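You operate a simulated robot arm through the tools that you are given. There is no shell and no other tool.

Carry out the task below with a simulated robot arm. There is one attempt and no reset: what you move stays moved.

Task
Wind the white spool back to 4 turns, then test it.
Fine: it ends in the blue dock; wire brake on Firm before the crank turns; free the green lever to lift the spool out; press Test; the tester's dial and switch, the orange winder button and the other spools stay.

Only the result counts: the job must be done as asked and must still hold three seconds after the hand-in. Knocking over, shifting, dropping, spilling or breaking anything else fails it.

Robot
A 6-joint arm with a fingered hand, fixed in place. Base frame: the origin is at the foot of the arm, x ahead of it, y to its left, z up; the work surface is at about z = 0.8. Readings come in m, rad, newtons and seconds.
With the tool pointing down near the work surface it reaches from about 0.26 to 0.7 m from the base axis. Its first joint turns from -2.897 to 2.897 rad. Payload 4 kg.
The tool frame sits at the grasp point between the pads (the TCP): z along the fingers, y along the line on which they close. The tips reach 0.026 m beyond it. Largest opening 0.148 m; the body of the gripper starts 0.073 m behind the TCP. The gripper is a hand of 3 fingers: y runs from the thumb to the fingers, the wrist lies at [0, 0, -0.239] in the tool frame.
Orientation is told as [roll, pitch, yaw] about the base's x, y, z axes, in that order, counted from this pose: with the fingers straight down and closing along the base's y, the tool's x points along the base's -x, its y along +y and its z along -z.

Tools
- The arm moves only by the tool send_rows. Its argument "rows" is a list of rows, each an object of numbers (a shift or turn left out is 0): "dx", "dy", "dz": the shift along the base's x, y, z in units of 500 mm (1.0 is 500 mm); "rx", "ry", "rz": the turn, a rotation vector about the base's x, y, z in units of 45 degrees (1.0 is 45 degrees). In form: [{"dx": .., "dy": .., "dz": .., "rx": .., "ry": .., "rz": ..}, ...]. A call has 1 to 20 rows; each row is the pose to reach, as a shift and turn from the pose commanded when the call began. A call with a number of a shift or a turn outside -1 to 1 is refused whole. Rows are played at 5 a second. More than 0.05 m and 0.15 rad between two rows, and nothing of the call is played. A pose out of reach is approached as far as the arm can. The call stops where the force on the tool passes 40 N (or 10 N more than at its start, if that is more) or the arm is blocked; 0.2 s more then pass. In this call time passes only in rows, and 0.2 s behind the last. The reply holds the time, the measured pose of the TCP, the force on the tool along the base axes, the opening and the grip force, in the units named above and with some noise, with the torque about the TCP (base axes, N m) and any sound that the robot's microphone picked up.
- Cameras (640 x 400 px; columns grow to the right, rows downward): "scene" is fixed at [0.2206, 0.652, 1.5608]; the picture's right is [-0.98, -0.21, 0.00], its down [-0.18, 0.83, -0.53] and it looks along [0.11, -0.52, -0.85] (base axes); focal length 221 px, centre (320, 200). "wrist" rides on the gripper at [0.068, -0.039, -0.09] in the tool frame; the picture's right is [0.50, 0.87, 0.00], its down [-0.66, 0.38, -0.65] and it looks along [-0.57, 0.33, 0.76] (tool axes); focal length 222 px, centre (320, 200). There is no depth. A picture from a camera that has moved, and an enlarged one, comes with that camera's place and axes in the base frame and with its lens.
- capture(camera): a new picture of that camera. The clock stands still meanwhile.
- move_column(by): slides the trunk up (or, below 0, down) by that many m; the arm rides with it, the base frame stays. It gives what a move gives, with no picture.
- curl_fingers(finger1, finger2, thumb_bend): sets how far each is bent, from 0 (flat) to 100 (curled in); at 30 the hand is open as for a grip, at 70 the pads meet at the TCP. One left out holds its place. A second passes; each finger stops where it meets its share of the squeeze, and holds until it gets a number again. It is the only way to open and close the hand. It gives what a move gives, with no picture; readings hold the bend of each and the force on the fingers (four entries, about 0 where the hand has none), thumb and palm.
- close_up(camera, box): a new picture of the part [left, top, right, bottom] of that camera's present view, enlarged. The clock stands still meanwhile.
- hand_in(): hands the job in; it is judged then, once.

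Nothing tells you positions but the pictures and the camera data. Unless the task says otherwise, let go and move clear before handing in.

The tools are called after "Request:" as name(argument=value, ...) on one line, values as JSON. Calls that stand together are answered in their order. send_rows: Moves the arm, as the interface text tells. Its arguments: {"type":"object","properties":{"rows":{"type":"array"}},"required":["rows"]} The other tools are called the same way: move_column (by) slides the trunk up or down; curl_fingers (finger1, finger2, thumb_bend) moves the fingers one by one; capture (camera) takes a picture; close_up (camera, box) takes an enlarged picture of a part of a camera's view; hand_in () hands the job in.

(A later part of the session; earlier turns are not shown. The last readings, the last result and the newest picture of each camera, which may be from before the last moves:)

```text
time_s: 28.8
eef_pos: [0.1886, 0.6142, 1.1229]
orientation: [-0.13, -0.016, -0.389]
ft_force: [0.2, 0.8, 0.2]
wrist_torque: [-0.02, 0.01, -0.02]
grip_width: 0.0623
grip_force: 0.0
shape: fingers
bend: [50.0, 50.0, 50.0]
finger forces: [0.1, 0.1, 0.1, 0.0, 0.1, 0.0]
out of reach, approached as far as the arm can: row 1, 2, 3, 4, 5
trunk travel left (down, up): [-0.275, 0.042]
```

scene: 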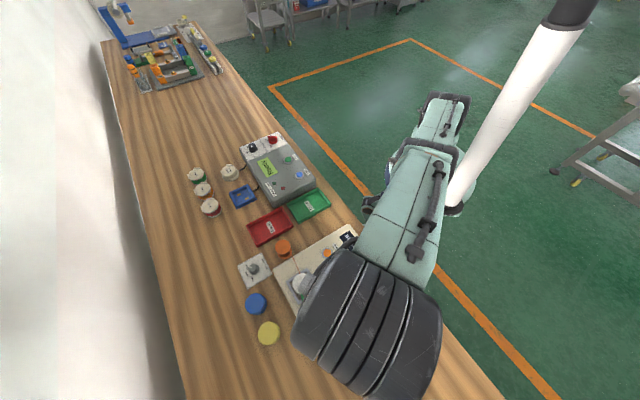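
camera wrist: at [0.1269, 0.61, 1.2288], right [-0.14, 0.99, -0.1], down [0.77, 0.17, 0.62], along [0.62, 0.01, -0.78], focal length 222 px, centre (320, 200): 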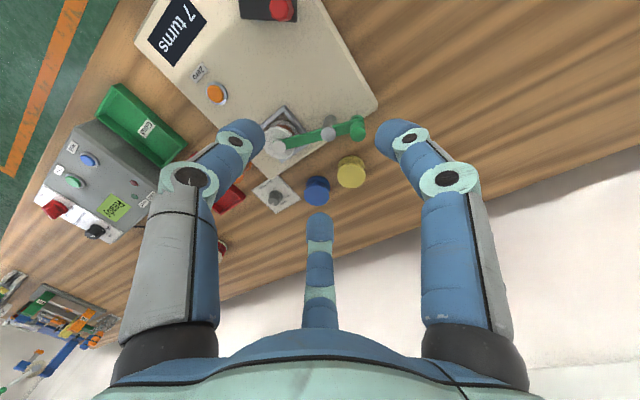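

It came down only partly and the wrist tilted inward. I'll look at the arm's present shape.

Request:
capture(camera="scene")

Request:
capture(camera="wrist")

```text
taken
```

scene: 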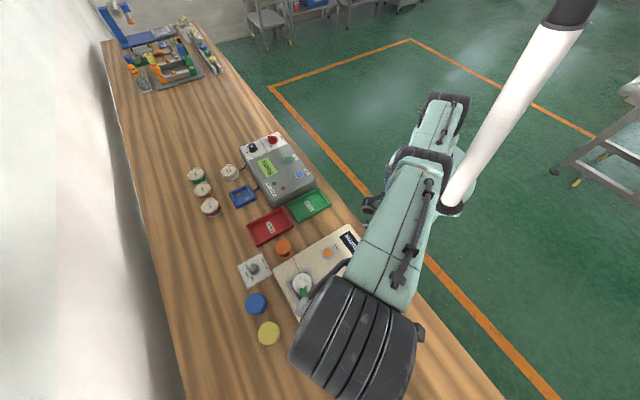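

```text
taken
camera wrist: at [0.1135, 0.6175, 1.2145], right [-0.14, 0.98, -0.12], down [0.77, 0.18, 0.61], along [0.62, -0.01, -0.78], focal length 222 px, centre (320, 200)
```

wrist: 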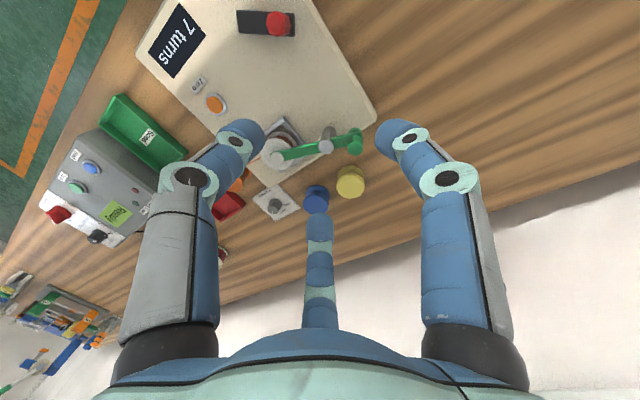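

The arm is indeed straight. I'll command a longer inward pull toward the known good starting region, levelling the tilt on the way, and see if the elbow folds.

Request:
send_rows(rows=[{"dx": 0.03, "dy": -0.075, "dz": 0.02}, {"dx": 0.06, "dy": -0.15, "dz": 0.04, "rx": 0.03, "ry": -0.012}, {"dx": 0.09, "dy": -0.225, "dz": 0.06, "rx": 0.06, "ry": -0.025}, {"dx": 0.12, "dy": -0.3, "dz": 0.08, "rx": 0.09, "ry": -0.037}, {"dx": 0.15, "dy": -0.375, "dz": 0.1, "rx": 0.12, "ry": -0.05}, {"dx": 0.18, "dy": -0.45, "dz": 0.12, "rx": 0.153, "ry": -0.063}, {"dx": 0.21, "dy": -0.52, "dz": 0.14, "rx": 0.153, "ry": -0.063}, {"dx": 0.21, "dy": -0.52, "dz": 0.14, "rx": 0.153, "ry": -0.063}])

Request:
capture(camera="scene")

```text
time_s: 30.6
eef_pos: [0.4009, 0.4819, 1.2351]
orientation: [0.041, -0.009, -0.387]
ft_force: [-0.8, 1.4, -0.3]
wrist_torque: [-0.04, 0.0, 0.0]
grip_width: 0.0618
grip_force: 0.1
shape: fingers
bend: [50.0, 50.0, 50.0]
finger forces: [0.1, 0.1, 0.1, 0.0, 0.0, 0.0]
out of reach, approached as far as the arm can: row 1, 2, 3, 4, 5, 6, 7, 8
trunk travel left (down, up): [-0.275, 0.042]
```

```text
taken
```

scene: 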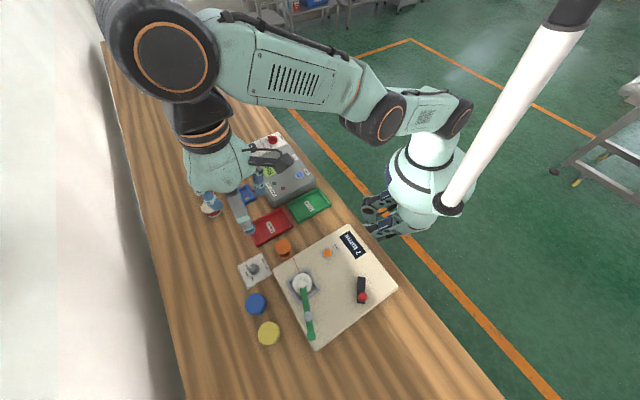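

Request:
send_rows(rows=[{"dx": 0.0, "dy": -0.08, "dz": -0.03, "rz": 0.06}, {"dx": -0.02, "dy": -0.16, "dz": -0.06, "rz": 0.12}, {"dx": -0.04, "dy": -0.24, "dz": -0.09, "rz": 0.18}, {"dx": -0.06, "dy": -0.32, "dz": -0.1, "rz": 0.24}, {"dx": -0.07, "dy": -0.4, "dz": -0.1, "rz": 0.3}, {"dx": -0.08, "dy": -0.48, "dz": -0.1, "rz": 0.36}, {"dx": -0.08, "dy": -0.54, "dz": -0.1, "rz": 0.42}, {"dx": -0.08, "dy": -0.54, "dz": -0.1, "rz": 0.48}])

Request:
capture(camera="scene")

```text
time_s: 32.4
eef_pos: [0.5445, 0.3049, 1.2222]
orientation: [0.043, -0.004, -0.013]
ft_force: [1.3, -0.5, -0.8]
wrist_torque: [-0.01, 0.01, 0.01]
grip_width: 0.0622
grip_force: 0.0
shape: fingers
bend: [50.0, 50.0, 50.0]
finger forces: [0.0, 0.0, 0.0, 0.0, 0.0, 0.0]
out of reach, approached as far as the arm can: row 1, 2, 3, 4, 5, 6, 7, 8
trunk travel left (down, up): [-0.275, 0.042]
```

```text
taken
```

scene: 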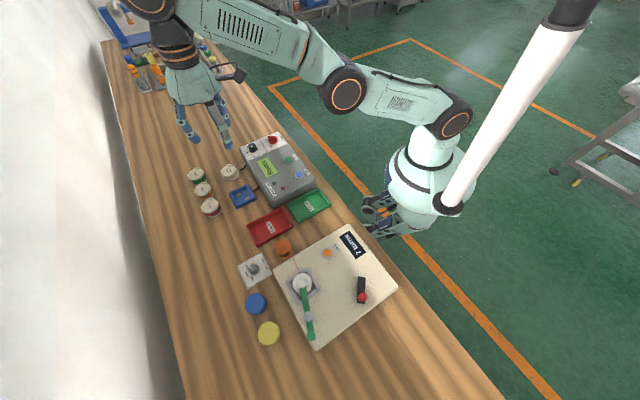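

It is now clear that the elbow has gone slightly past straight to the wrong side and is at its stop. I'll reach outward and down, past full stretch, so it passes back through straight, and then draw inward.

Request:
send_rows(rows=[{"dx": 0.052, "dy": 0.029, "dz": -0.06}, {"dx": 0.087, "dy": 0.049, "dz": -0.12}, {"dx": 0.122, "dy": 0.068, "dz": -0.19}, {"dx": 0.157, "dy": 0.088, "dz": -0.26}, {"dx": 0.174, "dy": 0.098, "dz": -0.34}, {"dx": 0.174, "dy": 0.098, "dz": -0.42}, {"dx": 0.14, "dy": 0.078, "dz": -0.48}, {"dx": 0.09, "dy": 0.05, "dz": -0.54}, {"dx": 0.04, "dy": 0.02, "dz": -0.58}, {"dx": 0.0, "dy": 0.0, "dz": -0.58}, {"dx": 0.0, "dy": 0.0, "dz": -0.58}])

Request:
capture(camera="scene")

```text
time_s: 34.8
eef_pos: [0.5448, 0.3046, 0.9329]
orientation: [0.048, -0.012, -0.013]
ft_force: [0.6, -0.3, -0.4]
wrist_torque: [0.01, -0.01, -0.04]
grip_width: 0.0623
grip_force: 0.0
shape: fingers
bend: [50.0, 50.0, 50.0]
finger forces: [0.1, 0.0, 0.0, 0.0, 0.0, 0.0]
out of reach, approached as far as the arm can: row 1, 2, 3, 4, 5, 6
trunk travel left (down, up): [-0.275, 0.042]
```

```text
taken
```

scene: 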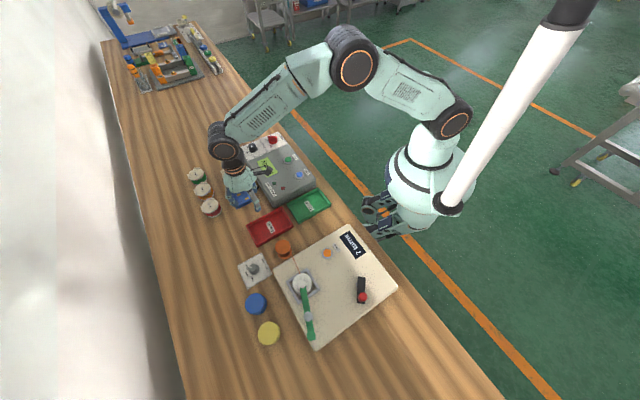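

That worked: the elbow is back up and the arm follows commands again. I'll stay well inside the reach from here on. Now I'll travel over to above the crank at z of about 1.02.

Request:
send_rows(rows=[{"dz": 0.09, "rx": -0.03}, {"dz": 0.18, "rx": -0.061}, {"dx": -0.0843, "dy": 0.0444, "dz": 0.18, "rx": -0.061}, {"dx": -0.1686, "dy": 0.0888, "dz": 0.18, "rx": -0.061}, {"dx": -0.2529, "dy": 0.1333, "dz": 0.18, "rx": -0.061}, {"dx": -0.3371, "dy": 0.1777, "dz": 0.18, "rx": -0.061}, {"dx": -0.4214, "dy": 0.2222, "dz": 0.18, "rx": -0.061}, {"dx": -0.5057, "dy": 0.2666, "dz": 0.18, "rx": -0.061}, {"dx": -0.59, "dy": 0.311, "dz": 0.18, "rx": -0.061}, {"dx": -0.6743, "dy": 0.3555, "dz": 0.18, "rx": -0.061}, {"dx": -0.7586, "dy": 0.4, "dz": 0.18, "rx": -0.061}, {"dx": -0.8428, "dy": 0.4444, "dz": 0.18, "rx": -0.061}, {"dx": -0.8428, "dy": 0.4444, "dz": 0.18, "rx": -0.061}])

Request:
capture(camera="wrist")

Request:
capture(camera="scene")

```text
time_s: 37.6
eef_pos: [0.1228, 0.5275, 1.0236]
orientation: [-0.002, -0.014, -0.014]
ft_force: [0.0, 0.0, 0.7]
wrist_torque: [-0.01, 0.0, -0.01]
grip_width: 0.0621
grip_force: 0.0
shape: fingers
bend: [50.0, 50.0, 50.0]
finger forces: [0.0, 0.1, 0.0, 0.0, 0.0, 0.0]
trunk travel left (down, up): [-0.275, 0.042]
```

```text
taken
camera wrist: at [0.0539, 0.4897, 1.1109], right [-0.49, 0.87, -0.01], down [0.65, 0.37, 0.66], along [0.58, 0.32, -0.75], focal length 222 px, centre (320, 200)
```

wrist: 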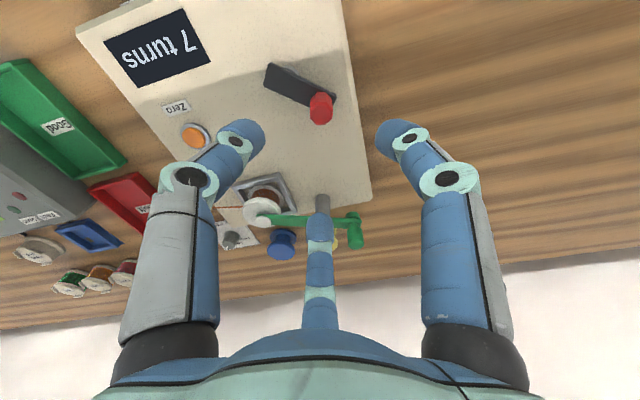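

```text
taken
```

scene: 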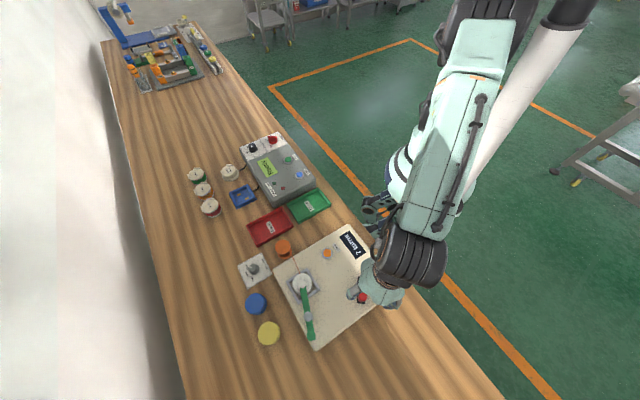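

The hand is straight above the red crank knob, and my position estimate agrees within about 2 mm. I'll descend around it.

Request:
send_rows(rows=[{"dz": -0.08}, {"dz": -0.16}, {"dz": -0.21}, {"dz": -0.25}, {"dz": -0.25}])

Request:
capture(camera="wrist")

Request:
close_up(camera="scene", box=[280, 215, 420, 320])

```text
time_s: 38.8
eef_pos: [0.1244, 0.528, 0.8977]
orientation: [-0.001, -0.014, -0.011]
ft_force: [0.3, 0.0, 0.1]
wrist_torque: [0.0, -0.02, 0.03]
grip_width: 0.0619
grip_force: 0.1
shape: fingers
bend: [50.0, 50.0, 50.0]
finger forces: [0.0, 0.0, 0.0, 0.0, 0.1, 0.0]
trunk travel left (down, up): [-0.275, 0.042]
```

```text
taken
camera wrist: at [0.0547, 0.4906, 0.9854], right [-0.49, 0.87, -0.01], down [0.65, 0.37, 0.66], along [0.58, 0.32, -0.75], focal length 222 px, centre (320, 200)
```

wrist: 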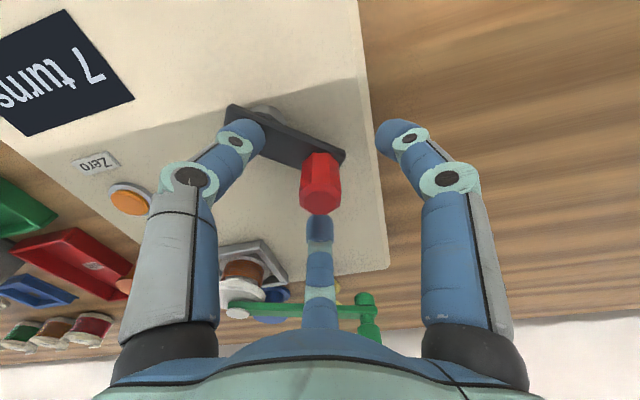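

```text
3.81 times, centred on (350, 268) of scene
camera zoom: at [0.2206, 0.652, 1.5608], right [-0.98, -0.21, 0.0], down [-0.18, 0.83, -0.53], along [0.11, -0.52, -0.85], focal length 842 px, centre (206, -57)
```

zoom: 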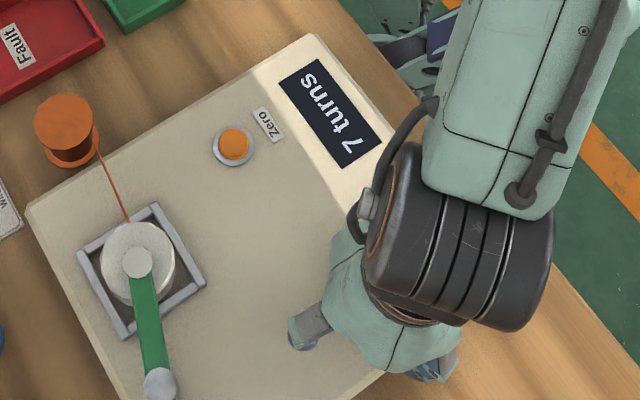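

The knob is centred. I'll cage it loosely with the fingers (about 35 mm opening), so it is driven without being clamped, and try a quarter turn counter-clockwise to see which way the count goes.

Request:
curl_fingers(finger1=59, finger2=59, thumb_bend=59)

Request:
capture(camera="wrist")

```text
time_s: 39.8
eef_pos: [0.1235, 0.5289, 0.8981]
orientation: [-0.001, -0.014, -0.011]
ft_force: [-0.1, 0.1, 0.1]
wrist_torque: [0.0, -0.03, -0.01]
grip_width: 0.0332
grip_force: 0.1
shape: fingers
bend: [59.0, 59.0, 59.0]
finger forces: [0.0, 0.1, 0.1, 0.1, 0.1, 0.0]
trunk travel left (down, up): [-0.275, 0.042]
```

```text
taken
camera wrist: at [0.0547, 0.4907, 0.9855], right [-0.49, 0.87, -0.01], down [0.65, 0.37, 0.66], along [0.58, 0.32, -0.75], focal length 222 px, centre (320, 200)
```

wrist: 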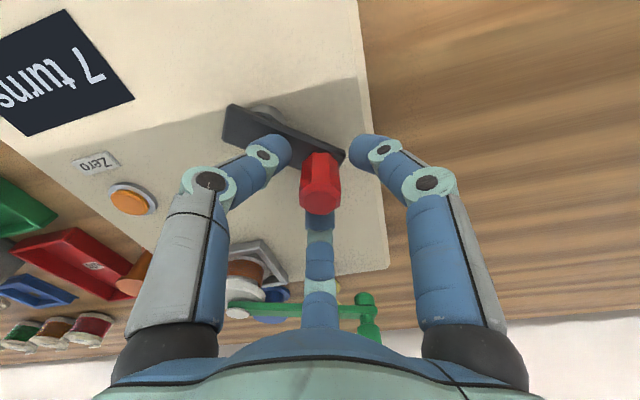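

Request:
send_rows(rows=[{"dx": -0.0194, "dy": -0.0042}, {"dx": -0.0371, "dy": -0.0133}, {"dx": -0.0519, "dy": -0.0267}, {"dx": -0.0627, "dy": -0.0434}, {"dx": -0.0687, "dy": -0.0623}, {"dx": -0.0697, "dy": -0.0822}, {"dx": -0.0697, "dy": -0.0822}])

Request:
capture(camera="wrist")

Request:
close_up(camera="scene", box=[280, 215, 420, 320])

```text
time_s: 41.4
eef_pos: [0.089, 0.4878, 0.8973]
orientation: [0.0, -0.014, -0.013]
ft_force: [-0.6, -1.0, -0.4]
wrist_torque: [0.0, 0.03, 0.03]
grip_width: 0.0334
grip_force: 0.1
shape: fingers
bend: [59.0, 59.0, 59.0]
finger forces: [0.0, 0.1, 0.0, 0.0, 0.0, 0.0]
trunk travel left (down, up): [-0.275, 0.042]
```

```text
taken
camera wrist: at [0.0194, 0.4491, 0.9854], right [-0.49, 0.87, -0.01], down [0.65, 0.37, 0.66], along [0.58, 0.32, -0.75], focal length 222 px, centre (320, 200)
```

wrist: 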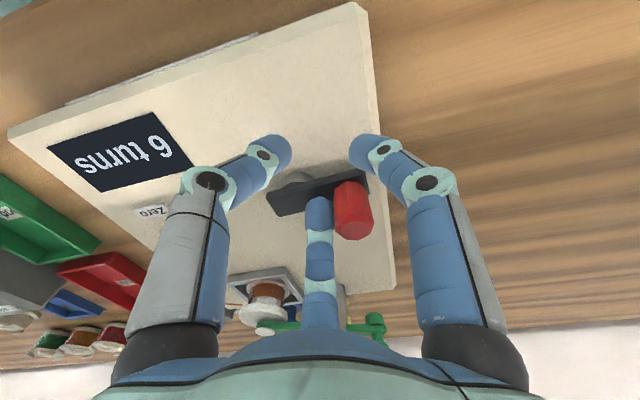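

```text
3.81 times, centred on (350, 268) of scene
camera zoom: at [0.2206, 0.652, 1.5608], right [-0.98, -0.21, 0.0], down [-0.18, 0.83, -0.53], along [0.11, -0.52, -0.85], focal length 842 px, centre (206, -57)
```

zoom: 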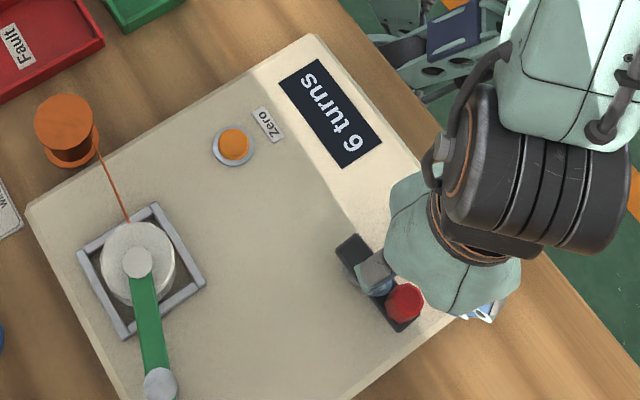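

The count went to 6, so counter-clockwise is the unwinding direction, but the knob slipped out between the fingers at about 135–140° of crank angle. I'll lift, open and re-centre on the knob, then grip it firmly.

Request:
send_rows(rows=[{"dz": 0.06}, {"dz": 0.12}, {"dx": 0.008, "dy": 0.03, "dz": 0.14}, {"dx": 0.016, "dy": 0.06, "dz": 0.14}, {"dx": 0.016, "dy": 0.06, "dz": 0.14}])

Request:
curl_fingers(finger1=50, finger2=50, thumb_bend=50)

Request:
capture(camera="wrist")

Request:
close_up(camera="scene", box=[280, 215, 420, 320])

```text
time_s: 42.6
eef_pos: [0.0968, 0.5166, 0.9676]
orientation: [0.0, -0.014, -0.012]
ft_force: [0.5, 0.0, 0.0]
wrist_torque: [-0.01, -0.01, 0.02]
grip_width: 0.0331
grip_force: 0.0
shape: fingers
bend: [59.0, 59.0, 59.0]
finger forces: [0.0, 0.1, 0.1, 0.1, 0.0, 0.0]
trunk travel left (down, up): [-0.275, 0.042]
```

```text
time_s: 43.6
eef_pos: [0.097, 0.5159, 0.9684]
orientation: [0.0, -0.014, -0.012]
ft_force: [0.5, 0.3, -0.4]
wrist_torque: [0.01, -0.01, 0.0]
grip_width: 0.0618
grip_force: 0.2
shape: fingers
bend: [50.0, 50.0, 50.0]
finger forces: [0.0, 0.0, 0.0, 0.0, 0.1, 0.1]
trunk travel left (down, up): [-0.275, 0.042]
```

```text
taken
camera wrist: at [0.0274, 0.4791, 1.0564], right [-0.49, 0.87, -0.01], down [0.65, 0.37, 0.66], along [0.58, 0.32, -0.75], focal length 222 px, centre (320, 200)
```

wrist: 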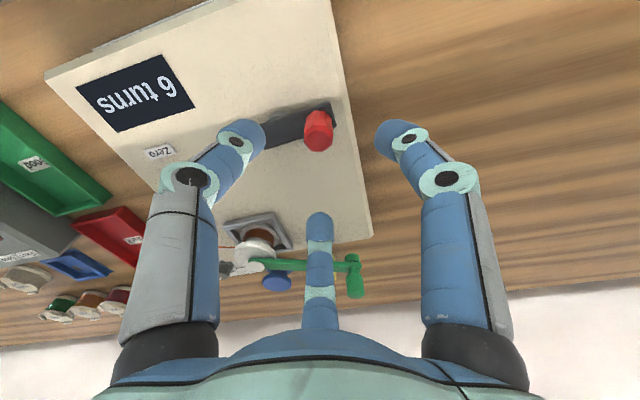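

```text
3.81 times, centred on (350, 268) of scene
camera zoom: at [0.2206, 0.652, 1.5608], right [-0.98, -0.21, 0.0], down [-0.18, 0.83, -0.53], along [0.11, -0.52, -0.85], focal length 842 px, centre (206, -57)
```

zoom: 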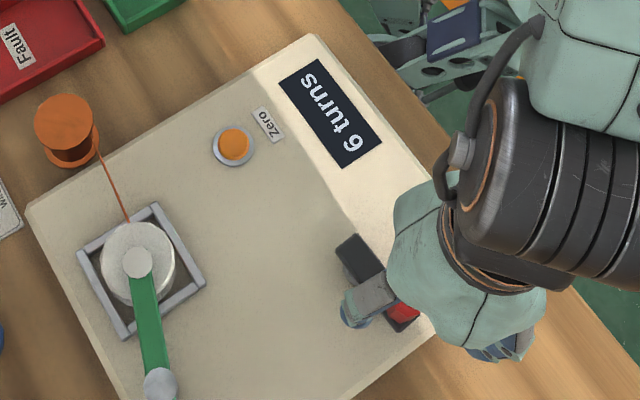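

The knob is at (0.098, 0.516), which fits a pivot at about (0.126, 0.487) with a 40 mm radius. I'll descend and grip it properly.

Request:
send_rows(rows=[{"dx": 0.002, "dz": -0.08}, {"dx": 0.002, "dz": -0.13}, {"dx": 0.002, "dz": -0.152}, {"dx": 0.002, "dz": -0.152}])

Request:
curl_fingers(finger1=64, finger2=64, thumb_bend=64)

Request:
capture(camera="wrist")

```text
time_s: 44.6
eef_pos: [0.099, 0.5169, 0.8913]
orientation: [-0.001, -0.013, -0.012]
ft_force: [0.0, 0.0, 0.1]
wrist_torque: [0.03, 0.02, 0.02]
grip_width: 0.0617
grip_force: 0.1
shape: fingers
bend: [50.0, 50.0, 50.0]
finger forces: [0.0, 0.1, 0.0, 0.1, 0.1, 0.1]
trunk travel left (down, up): [-0.275, 0.042]
```

```text
time_s: 45.6
eef_pos: [0.0988, 0.517, 0.891]
orientation: [0.001, -0.014, -0.012]
ft_force: [-0.3, -1.5, -0.3]
wrist_torque: [-0.03, 0.0, 0.02]
grip_width: 0.0193
grip_force: 0.9
shape: fingers
bend: [64.0, 64.0, 63.0]
finger forces: [0.2, 0.2, 0.0, 0.0, 1.4, 0.0]
trunk travel left (down, up): [-0.275, 0.042]
```

```text
taken
camera wrist: at [0.0289, 0.4794, 0.9797], right [-0.49, 0.87, -0.01], down [0.65, 0.37, 0.66], along [0.58, 0.32, -0.75], focal length 222 px, centre (320, 200)
```

wrist: 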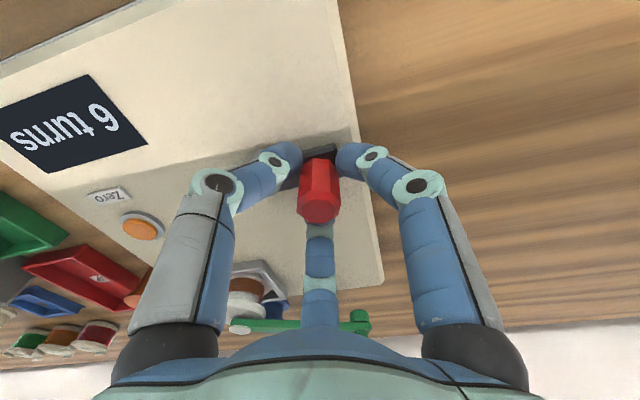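

The fingers hold the knob now (about 20 mm across). I'll squeeze a little more and drive it a quarter turn counter-clockwise along the 40 mm circle.

Request:
curl_fingers(finger1=67, finger2=67, thumb_bend=66)

Request:
send_rows(rows=[{"dx": -0.0129, "dy": -0.0164}, {"dx": -0.0211, "dy": -0.0356}, {"dx": -0.0241, "dy": -0.0563}, {"dx": -0.0216, "dy": -0.077}, {"dx": -0.0139, "dy": -0.0964}, {"dx": -0.0014, "dy": -0.1131}, {"dx": -0.0014, "dy": -0.1131}])

Request:
capture(camera="wrist")

Request:
close_up(camera="scene", box=[280, 215, 420, 320])

```text
time_s: 46.6
eef_pos: [0.099, 0.5182, 0.8911]
orientation: [-0.001, -0.014, -0.013]
ft_force: [-0.9, -0.9, -1.6]
wrist_torque: [-0.01, 0.06, -0.03]
grip_width: 0.0179
grip_force: 4.0
shape: fingers
bend: [64.0, 64.0, 64.0]
finger forces: [2.1, 2.3, 0.1, 0.0, 3.8, 0.0]
trunk travel left (down, up): [-0.275, 0.042]
```

```text
time_s: 48.2
eef_pos: [0.0974, 0.4601, 0.8913]
orientation: [0.0, -0.012, -0.013]
ft_force: [-4.8, 0.9, 4.2]
wrist_torque: [0.01, 0.09, 0.18]
grip_width: 0.0122
grip_force: 9.3
shape: fingers
bend: [64.0, 65.0, 66.0]
finger forces: [7.7, 9.6, 0.0, 0.0, 0.6, 0.0]
trunk travel left (down, up): [-0.275, 0.042]
```

```text
taken
camera wrist: at [0.0274, 0.4224, 0.9801], right [-0.49, 0.87, -0.01], down [0.65, 0.37, 0.66], along [0.58, 0.32, -0.75], focal length 222 px, centre (320, 200)
```

wrist: 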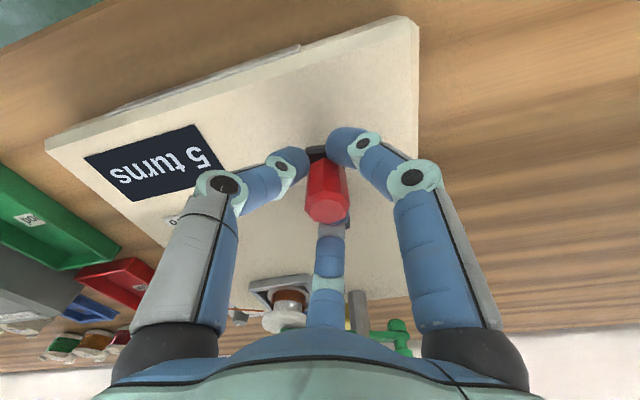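

```text
3.81 times, centred on (350, 268) of scene
camera zoom: at [0.2206, 0.652, 1.5608], right [-0.98, -0.21, 0.0], down [-0.18, 0.83, -0.53], along [0.11, -0.52, -0.85], focal length 842 px, centre (206, -57)
```

zoom: 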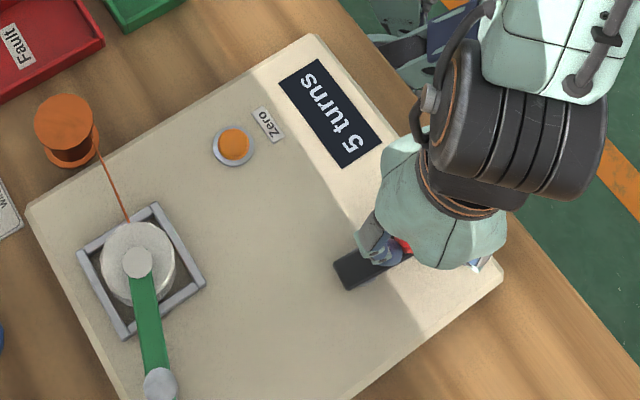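

The counter is geared. It now reads 5 after only about 125° of crank, so I need to find exactly where 4 lies. I'll advance in small steps and read the display each time.

Request:
send_rows(rows=[{"dx": 0.0076, "dy": -0.0068}, {"dx": 0.0164, "dy": -0.0129}, {"dx": 0.0164, "dy": -0.0129}])

Request:
capture(camera="wrist")

Request:
close_up(camera="scene", box=[320, 225, 400, 305])

```text
time_s: 49.0
eef_pos: [0.1058, 0.4525, 0.891]
orientation: [0.0, -0.013, -0.013]
ft_force: [-6.4, -2.1, 6.1]
wrist_torque: [-0.05, 0.17, 0.23]
grip_width: 0.012
grip_force: 8.7
shape: fingers
bend: [64.0, 65.0, 66.0]
finger forces: [9.8, 8.0, 0.0, 0.0, 0.1, 0.0]
trunk travel left (down, up): [-0.275, 0.042]
```

```text
taken
camera wrist: at [0.0353, 0.4155, 0.98], right [-0.49, 0.87, -0.01], down [0.65, 0.37, 0.66], along [0.58, 0.32, -0.75], focal length 222 px, centre (320, 200)
```

wrist: 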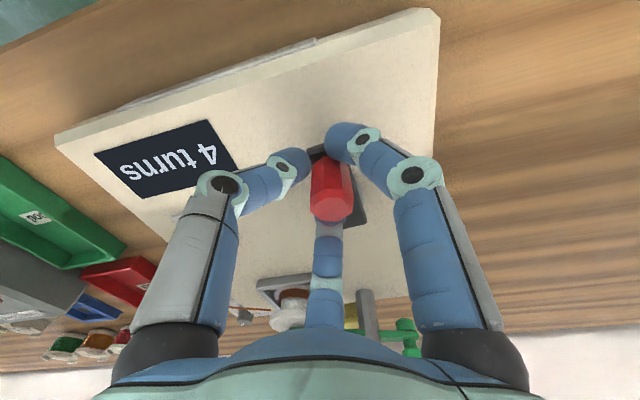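

```text
5.00 times, centred on (360, 265) of scene
camera zoom: at [0.2206, 0.652, 1.5608], right [-0.98, -0.21, 0.0], down [-0.18, 0.83, -0.53], along [0.11, -0.52, -0.85], focal length 1105 px, centre (120, -125)
```

zoom: 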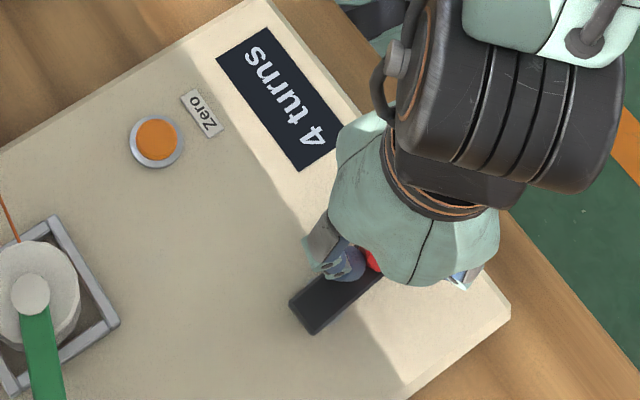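

It reads 4 now, at about 132° of crank travel, just past the 5→4 change. To sit safely inside the "4" band I'll go a little further in small steps, watching the display.

Request:
send_rows(rows=[{"dx": 0.0066, "dy": -0.0043}, {"dx": 0.0131, "dy": -0.0085}, {"dx": 0.0131, "dy": -0.0085}])

Request:
capture(camera="wrist")

Request:
close_up(camera="scene", box=[320, 225, 400, 305])

```text
time_s: 49.8
eef_pos: [0.1112, 0.4488, 0.8912]
orientation: [0.0, -0.014, -0.012]
ft_force: [-7.3, -6.6, 1.0]
wrist_torque: [-0.15, 0.25, 0.22]
grip_width: 0.0133
grip_force: 5.8
shape: fingers
bend: [63.0, 67.0, 66.0]
finger forces: [10.7, 1.6, 0.0, 0.1, 0.0, 0.0]
trunk travel left (down, up): [-0.275, 0.042]
```

```text
taken
camera wrist: at [0.0419, 0.4107, 0.9795], right [-0.49, 0.87, -0.01], down [0.65, 0.37, 0.66], along [0.58, 0.32, -0.75], focal length 222 px, centre (320, 200)
```

wrist: 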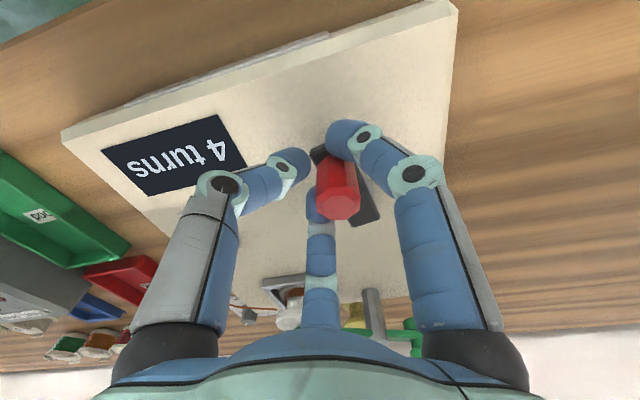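

```text
5.00 times, centred on (360, 265) of scene
camera zoom: at [0.2206, 0.652, 1.5608], right [-0.98, -0.21, 0.0], down [-0.18, 0.83, -0.53], along [0.11, -0.52, -0.85], focal length 1105 px, centre (120, -125)
```

zoom: 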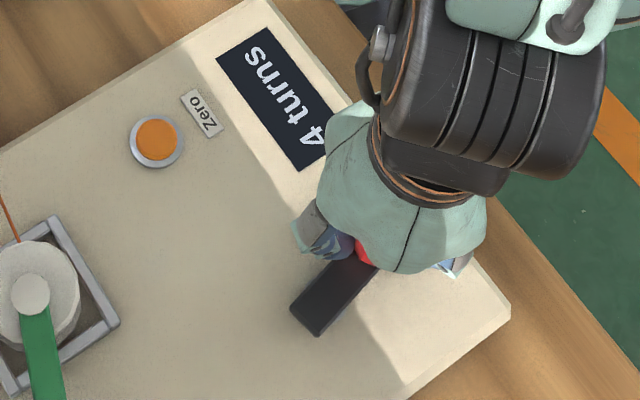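

It still reads 4, but the knob is slipping sideways in the fingers. I'll release, lift, re-centre and grip more firmly for the last few degrees.

Request:
curl_fingers(finger1=50, finger2=50, thumb_bend=50)

Request:
send_rows(rows=[{"dz": 0.06}, {"dz": 0.12}, {"dz": 0.16}, {"dx": -0.006, "dy": 0.016, "dz": 0.16}, {"dx": -0.006, "dy": 0.016, "dz": 0.16}])

Request:
capture(camera="wrist")

Request:
close_up(camera="scene", box=[320, 225, 400, 305])

```text
time_s: 50.8
eef_pos: [0.1125, 0.4491, 0.8917]
orientation: [0.002, -0.014, -0.014]
ft_force: [-1.6, -0.4, 8.9]
wrist_torque: [0.15, 0.38, 0.06]
grip_width: 0.0616
grip_force: 3.7
shape: fingers
bend: [49.0, 50.0, 50.0]
finger forces: [8.4, 0.1, 0.0, 0.1, 0.0, 0.0]
trunk travel left (down, up): [-0.275, 0.042]
```

```text
time_s: 52.0
eef_pos: [0.1101, 0.4578, 0.9722]
orientation: [-0.001, -0.014, -0.012]
ft_force: [-0.4, -0.1, -0.7]
wrist_torque: [-0.05, -0.03, 0.0]
grip_width: 0.0622
grip_force: 0.0
shape: fingers
bend: [50.0, 50.0, 50.0]
finger forces: [0.0, 0.0, 0.0, 0.0, 0.0, 0.1]
trunk travel left (down, up): [-0.275, 0.042]
```

```text
taken
camera wrist: at [0.0397, 0.4198, 1.0598], right [-0.49, 0.87, -0.01], down [0.65, 0.37, 0.66], along [0.58, 0.32, -0.75], focal length 222 px, centre (320, 200)
```

wrist: 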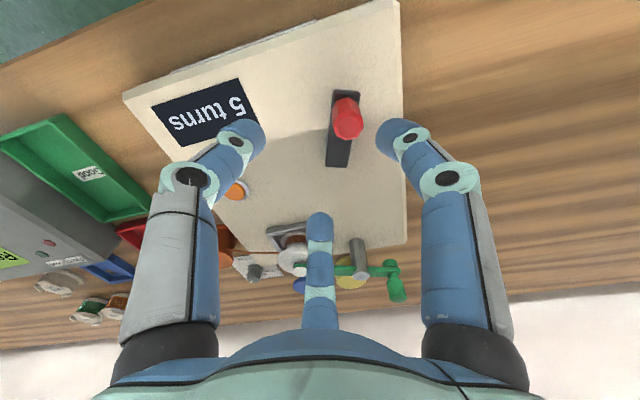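

```text
5.00 times, centred on (360, 265) of scene
camera zoom: at [0.2206, 0.652, 1.5608], right [-0.98, -0.21, 0.0], down [-0.18, 0.83, -0.53], along [0.11, -0.52, -0.85], focal length 1105 px, centre (120, -125)
```

zoom: 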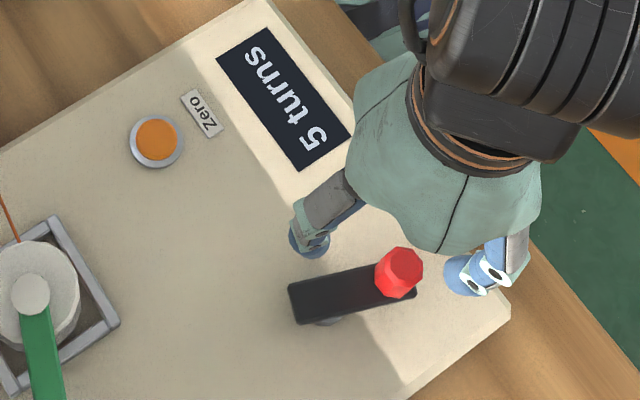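

Opening the fingers dragged the crank back and the count returned to 5, so counting is reversible. The knob is now at about (0.092, 0.474). I'll turn the hand 30° so the thumb leads and two fingers push, then re-centre over it.

Request:
send_rows(rows=[{"dx": -0.008, "dy": 0.008, "rz": 0.14}, {"dx": -0.016, "dy": 0.016, "rz": 0.28}, {"dx": -0.024, "dy": 0.024, "rz": 0.42}, {"dx": -0.03, "dy": 0.03, "rz": 0.56}, {"dx": -0.0346, "dy": 0.033, "rz": 0.667}, {"dx": -0.0346, "dy": 0.033, "rz": 0.667}])

Request:
capture(camera="wrist")

```text
time_s: 53.4
eef_pos: [0.0922, 0.4737, 0.9714]
orientation: [0.0, -0.014, 0.514]
ft_force: [0.2, 0.2, 0.6]
wrist_torque: [-0.04, -0.03, 0.0]
grip_width: 0.0622
grip_force: 0.0
shape: fingers
bend: [50.0, 50.0, 50.0]
finger forces: [0.0, 0.0, 0.1, 0.0, 0.0, 0.0]
trunk travel left (down, up): [-0.275, 0.042]
```

```text
taken
camera wrist: at [0.0505, 0.407, 1.0596], right [-0.86, 0.51, -0.01], down [0.38, 0.65, 0.66], along [0.34, 0.57, -0.75], focal length 222 px, centre (320, 200)
```

wrist: 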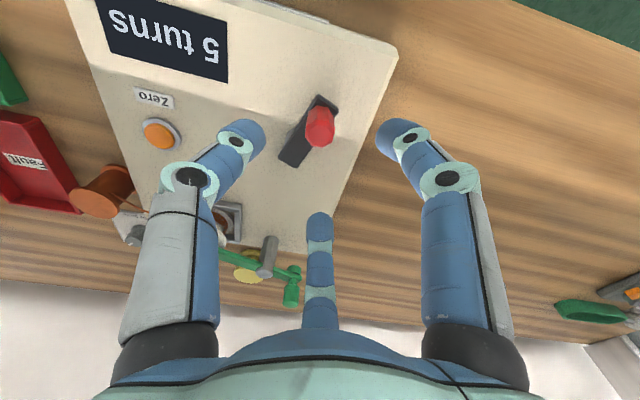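

Request:
send_rows(rows=[{"dx": -0.003, "dy": -0.003, "dz": -0.08}, {"dx": -0.003, "dy": -0.003, "dz": -0.13}, {"dx": -0.003, "dy": -0.003, "dz": -0.163}, {"dx": -0.003, "dy": -0.003, "dz": -0.163}])

Request:
curl_fingers(finger1=63, finger2=63, thumb_bend=63)

Request:
curl_fingers(finger1=70, finger2=70, thumb_bend=70)

Request:
capture(camera="wrist")

```text
time_s: 54.4
eef_pos: [0.0909, 0.4726, 0.8902]
orientation: [-0.001, -0.014, 0.511]
ft_force: [-0.3, 0.2, -0.2]
wrist_torque: [-0.03, -0.01, 0.01]
grip_width: 0.0623
grip_force: 0.1
shape: fingers
bend: [50.0, 50.0, 50.0]
finger forces: [0.0, 0.0, 0.1, 0.0, 0.0, 0.1]
trunk travel left (down, up): [-0.275, 0.042]
```

```text
time_s: 55.4
eef_pos: [0.0913, 0.4735, 0.8896]
orientation: [-0.001, -0.014, 0.511]
ft_force: [-0.4, 1.9, 0.2]
wrist_torque: [0.04, -0.01, 0.03]
grip_width: 0.0223
grip_force: 1.8
shape: fingers
bend: [62.0, 61.0, 63.0]
finger forces: [1.0, 2.0, 0.0, 0.0, 0.5, 0.0]
trunk travel left (down, up): [-0.275, 0.042]
```

```text
time_s: 56.4
eef_pos: [0.0909, 0.4735, 0.8906]
orientation: [0.0, -0.014, 0.512]
ft_force: [-3.1, 0.8, 4.6]
wrist_torque: [0.12, 0.21, 0.08]
grip_width: 0.0165
grip_force: 11.3
shape: fingers
bend: [64.0, 64.0, 65.0]
finger forces: [9.6, 6.2, 0.0, 0.0, 6.5, 0.1]
trunk travel left (down, up): [-0.275, 0.042]
```

```text
taken
camera wrist: at [0.0494, 0.4055, 0.9783], right [-0.86, 0.51, -0.01], down [0.38, 0.65, 0.66], along [0.34, 0.57, -0.75], focal length 222 px, centre (320, 200)
```

wrist: 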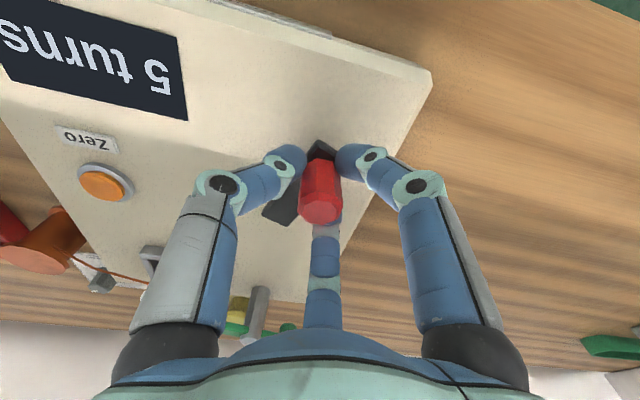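

I have a firm, balanced grip now. I'll advance 10° at a time and note exactly where the display flips to 4.

Request:
send_rows(rows=[{"dx": 0.003, "dy": -0.0063}, {"dx": 0.0064, "dy": -0.0124}, {"dx": 0.0064, "dy": -0.0124}])

Request:
close_up(camera="scene", box=[320, 225, 400, 305])

```text
time_s: 57.2
eef_pos: [0.0933, 0.4655, 0.8896]
orientation: [0.0, -0.014, 0.512]
ft_force: [-3.3, 5.0, 10.2]
wrist_torque: [0.25, 0.35, 0.2]
grip_width: 0.0162
grip_force: 15.0
shape: fingers
bend: [64.0, 64.0, 66.0]
finger forces: [14.9, 8.9, 0.1, 0.0, 6.1, 0.1]
trunk travel left (down, up): [-0.275, 0.042]
```

```text
5.00 times, centred on (360, 265) of scene
camera zoom: at [0.2206, 0.652, 1.5608], right [-0.98, -0.21, 0.0], down [-0.18, 0.83, -0.53], along [0.11, -0.52, -0.85], focal length 1105 px, centre (120, -125)
```

zoom: 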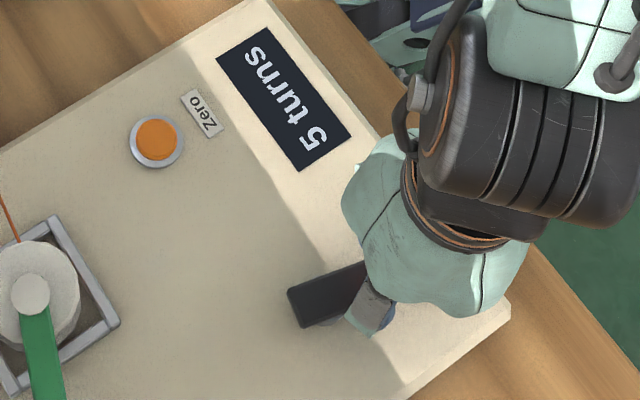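

Request:
send_rows(rows=[{"dx": 0.004, "dy": -0.0057}, {"dx": 0.0085, "dy": -0.011}, {"dx": 0.0085, "dy": -0.011}])

Request:
close_up(camera="scene", box=[320, 225, 400, 305])

Request:
capture(camera="wrist")

```text
time_s: 58.0
eef_pos: [0.0979, 0.4611, 0.8897]
orientation: [-0.002, -0.014, 0.511]
ft_force: [-5.4, 2.9, 9.6]
wrist_torque: [0.1, 0.46, 0.22]
grip_width: 0.0147
grip_force: 15.5
shape: fingers
bend: [63.0, 64.0, 66.0]
finger forces: [15.7, 9.6, 0.1, 0.1, 6.3, 0.1]
trunk travel left (down, up): [-0.275, 0.042]
```

```text
5.00 times, centred on (360, 265) of scene
camera zoom: at [0.2206, 0.652, 1.5608], right [-0.98, -0.21, 0.0], down [-0.18, 0.83, -0.53], along [0.11, -0.52, -0.85], focal length 1105 px, centre (120, -125)
```

zoom: 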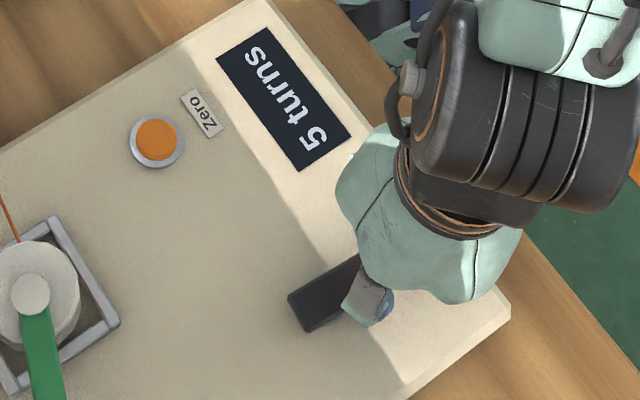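

```text
taken
camera wrist: at [0.0561, 0.3937, 0.9781], right [-0.86, 0.51, -0.01], down [0.38, 0.65, 0.66], along [0.34, 0.57, -0.75], focal length 222 px, centre (320, 200)
```

wrist: 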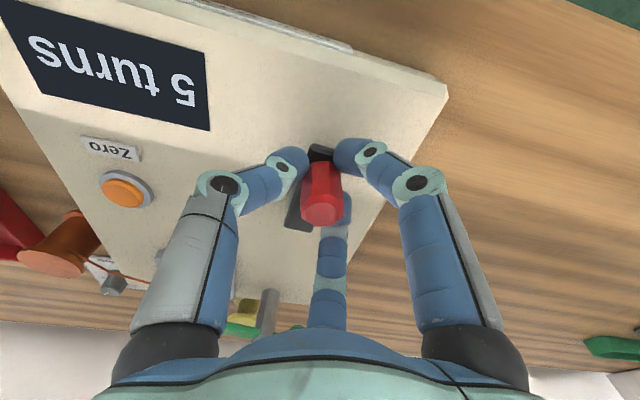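

Request:
send_rows(rows=[{"dx": 0.005, "dy": -0.005}, {"dx": 0.005, "dy": -0.005}])

Request:
close_up(camera="scene", box=[320, 225, 400, 305])

```text
time_s: 58.6
eef_pos: [0.1002, 0.4585, 0.8898]
orientation: [0.001, -0.014, 0.511]
ft_force: [-7.4, 2.1, 7.8]
wrist_torque: [0.06, 0.46, 0.26]
grip_width: 0.0146
grip_force: 16.6
shape: fingers
bend: [63.0, 64.0, 66.0]
finger forces: [16.1, 10.3, 0.0, 0.0, 6.6, 0.0]
trunk travel left (down, up): [-0.275, 0.042]
```

```text
5.00 times, centred on (360, 265) of scene
camera zoom: at [0.2206, 0.652, 1.5608], right [-0.98, -0.21, 0.0], down [-0.18, 0.83, -0.53], along [0.11, -0.52, -0.85], focal length 1105 px, centre (120, -125)
```

zoom: 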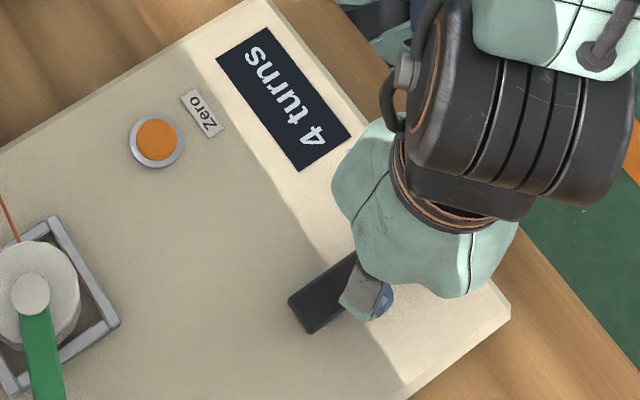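

The 5→4 change is pinned at about 126° of crank travel. I'll continue in small steps to find how wide the "4" band is.

Request:
send_rows(rows=[{"dx": 0.0053, "dy": -0.0045, "rz": 0.05}, {"dx": 0.0111, "dy": -0.0085, "rz": 0.1}, {"dx": 0.0171, "dy": -0.012, "rz": 0.15}, {"dx": 0.0234, "dy": -0.0149, "rz": 0.2}, {"dx": 0.03, "dy": -0.0173, "rz": 0.25}, {"dx": 0.03, "dy": -0.0173, "rz": 0.25}])

Request:
close_up(camera="scene", box=[320, 225, 400, 305])

Request:
capture(camera="wrist")

```text
time_s: 60.0
eef_pos: [0.1139, 0.4506, 0.8898]
orientation: [0.001, -0.014, 0.708]
ft_force: [-8.3, -2.6, 2.4]
wrist_torque: [-0.12, 0.4, 0.3]
grip_width: 0.0128
grip_force: 15.0
shape: fingers
bend: [64.0, 66.0, 66.0]
finger forces: [11.9, 12.2, 0.1, 0.0, 6.0, 0.0]
trunk travel left (down, up): [-0.275, 0.042]
```

```text
5.00 times, centred on (360, 265) of scene
camera zoom: at [0.2206, 0.652, 1.5608], right [-0.98, -0.21, 0.0], down [-0.18, 0.83, -0.53], along [0.11, -0.52, -0.85], focal length 1105 px, centre (120, -125)
```

zoom: 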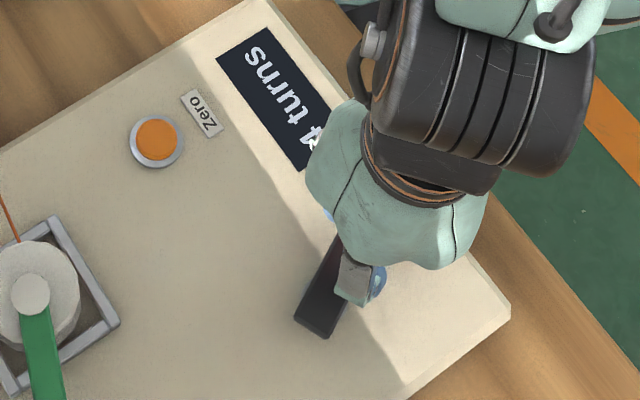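

```text
taken
camera wrist: at [0.0871, 0.3757, 0.9781], right [-0.94, 0.33, -0.01], down [0.24, 0.71, 0.66], along [0.23, 0.62, -0.75], focal length 222 px, centre (320, 200)
```

wrist: 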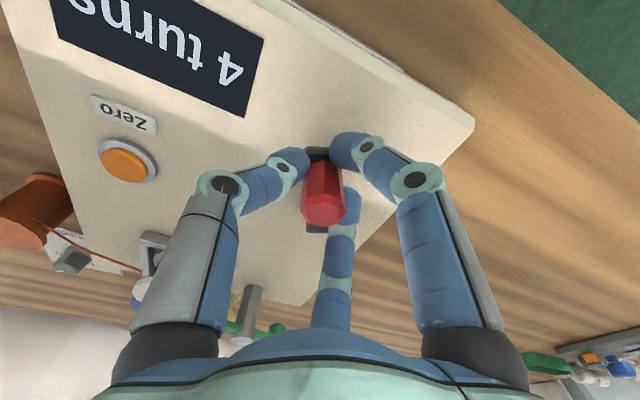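

Request:
send_rows(rows=[{"dx": 0.0067, "dy": -0.0018, "rz": 0.05}, {"dx": 0.0136, "dy": -0.003, "rz": 0.1}, {"dx": 0.0206, "dy": -0.0036, "rz": 0.15}, {"dx": 0.0206, "dy": -0.0036, "rz": 0.15}])

Request:
capture(camera="wrist")

Request:
close_up(camera="scene", box=[320, 225, 400, 305])

```text
time_s: 61.0
eef_pos: [0.126, 0.4469, 0.8899]
orientation: [0.001, -0.014, 0.824]
ft_force: [-3.7, -2.0, 6.8]
wrist_torque: [-0.19, 0.21, 0.15]
grip_width: 0.0116
grip_force: 14.4
shape: fingers
bend: [64.0, 67.0, 66.0]
finger forces: [12.5, 9.4, 0.1, 0.0, 7.1, 0.0]
trunk travel left (down, up): [-0.275, 0.042]
```

```text
taken
camera wrist: at [0.1067, 0.3707, 0.9785], right [-0.98, 0.22, -0.01], down [0.16, 0.73, 0.66], along [0.15, 0.65, -0.75], focal length 222 px, centre (320, 200)
```

wrist: 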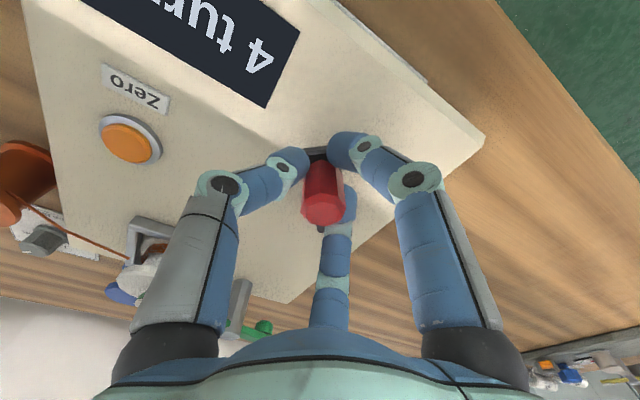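

```text
5.00 times, centred on (360, 265) of scene
camera zoom: at [0.2206, 0.652, 1.5608], right [-0.98, -0.21, 0.0], down [-0.18, 0.83, -0.53], along [0.11, -0.52, -0.85], focal length 1105 px, centre (120, -125)
```

zoom: 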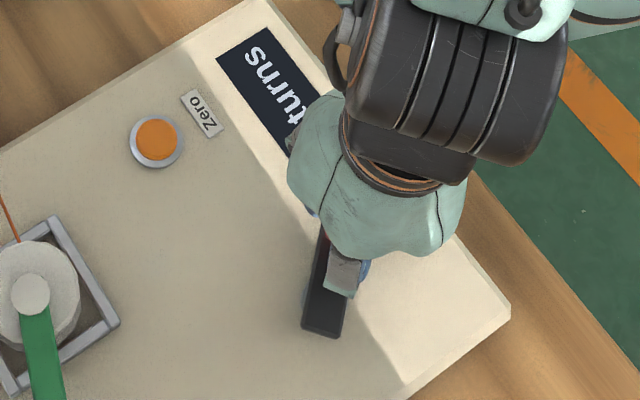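

Request:
send_rows(rows=[{"dx": 0.0069, "dy": 0.0, "rz": 0.06}, {"dx": 0.0069, "dy": 0.0, "rz": 0.06}])

Request:
close_up(camera="wrist", box=[0, 0, 400, 250])

```text
time_s: 61.6
eef_pos: [0.1287, 0.446, 0.89]
orientation: [0.0, -0.015, 0.874]
ft_force: [-4.2, -4.0, 9.4]
wrist_torque: [-0.24, 0.25, 0.14]
grip_width: 0.0113
grip_force: 15.0
shape: fingers
bend: [65.0, 67.0, 66.0]
finger forces: [13.3, 10.3, 0.0, 0.0, 6.9, 0.0]
trunk travel left (down, up): [-0.275, 0.042]
```

```text
1.60 times, centred on (200, 125) of wrist
camera zoom: at [0.1135, 0.3698, 0.9784], right [-0.98, 0.17, -0.01], down [0.13, 0.74, 0.66], along [0.12, 0.65, -0.75], focal length 355 px, centre (512, 320)
```

zoom: 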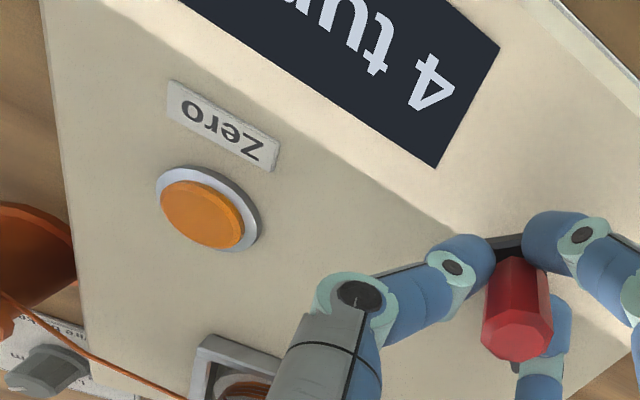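

Request:
send_rows(rows=[{"dx": 0.007, "dy": 0.0006, "rz": 0.06}, {"dx": 0.007, "dy": 0.0006, "rz": 0.06}])

Request:
close_up(camera="wrist", box=[0, 0, 400, 250])

```text
time_s: 62.2
eef_pos: [0.1318, 0.4474, 0.8897]
orientation: [0.002, -0.014, 0.92]
ft_force: [-4.3, -3.0, 8.9]
wrist_torque: [-0.19, 0.21, 0.12]
grip_width: 0.0105
grip_force: 15.2
shape: fingers
bend: [65.0, 67.0, 66.0]
finger forces: [13.1, 9.3, 0.0, 0.0, 7.5, 0.1]
trunk travel left (down, up): [-0.275, 0.042]
```

```text
1.60 times, centred on (200, 125) of wrist
camera zoom: at [0.1207, 0.3694, 0.9784], right [-0.99, 0.13, -0.01], down [0.09, 0.74, 0.66], along [0.09, 0.66, -0.75], focal length 355 px, centre (512, 320)
```

zoom: 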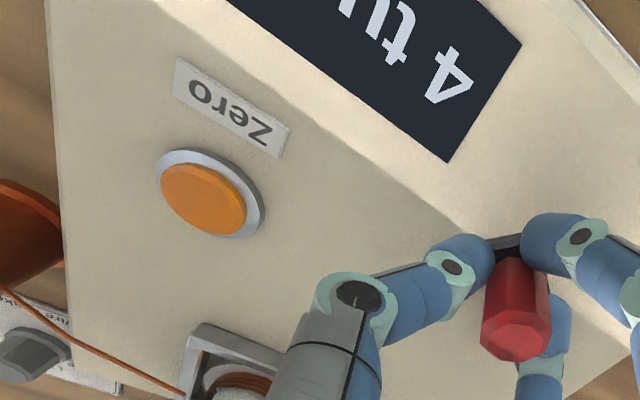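

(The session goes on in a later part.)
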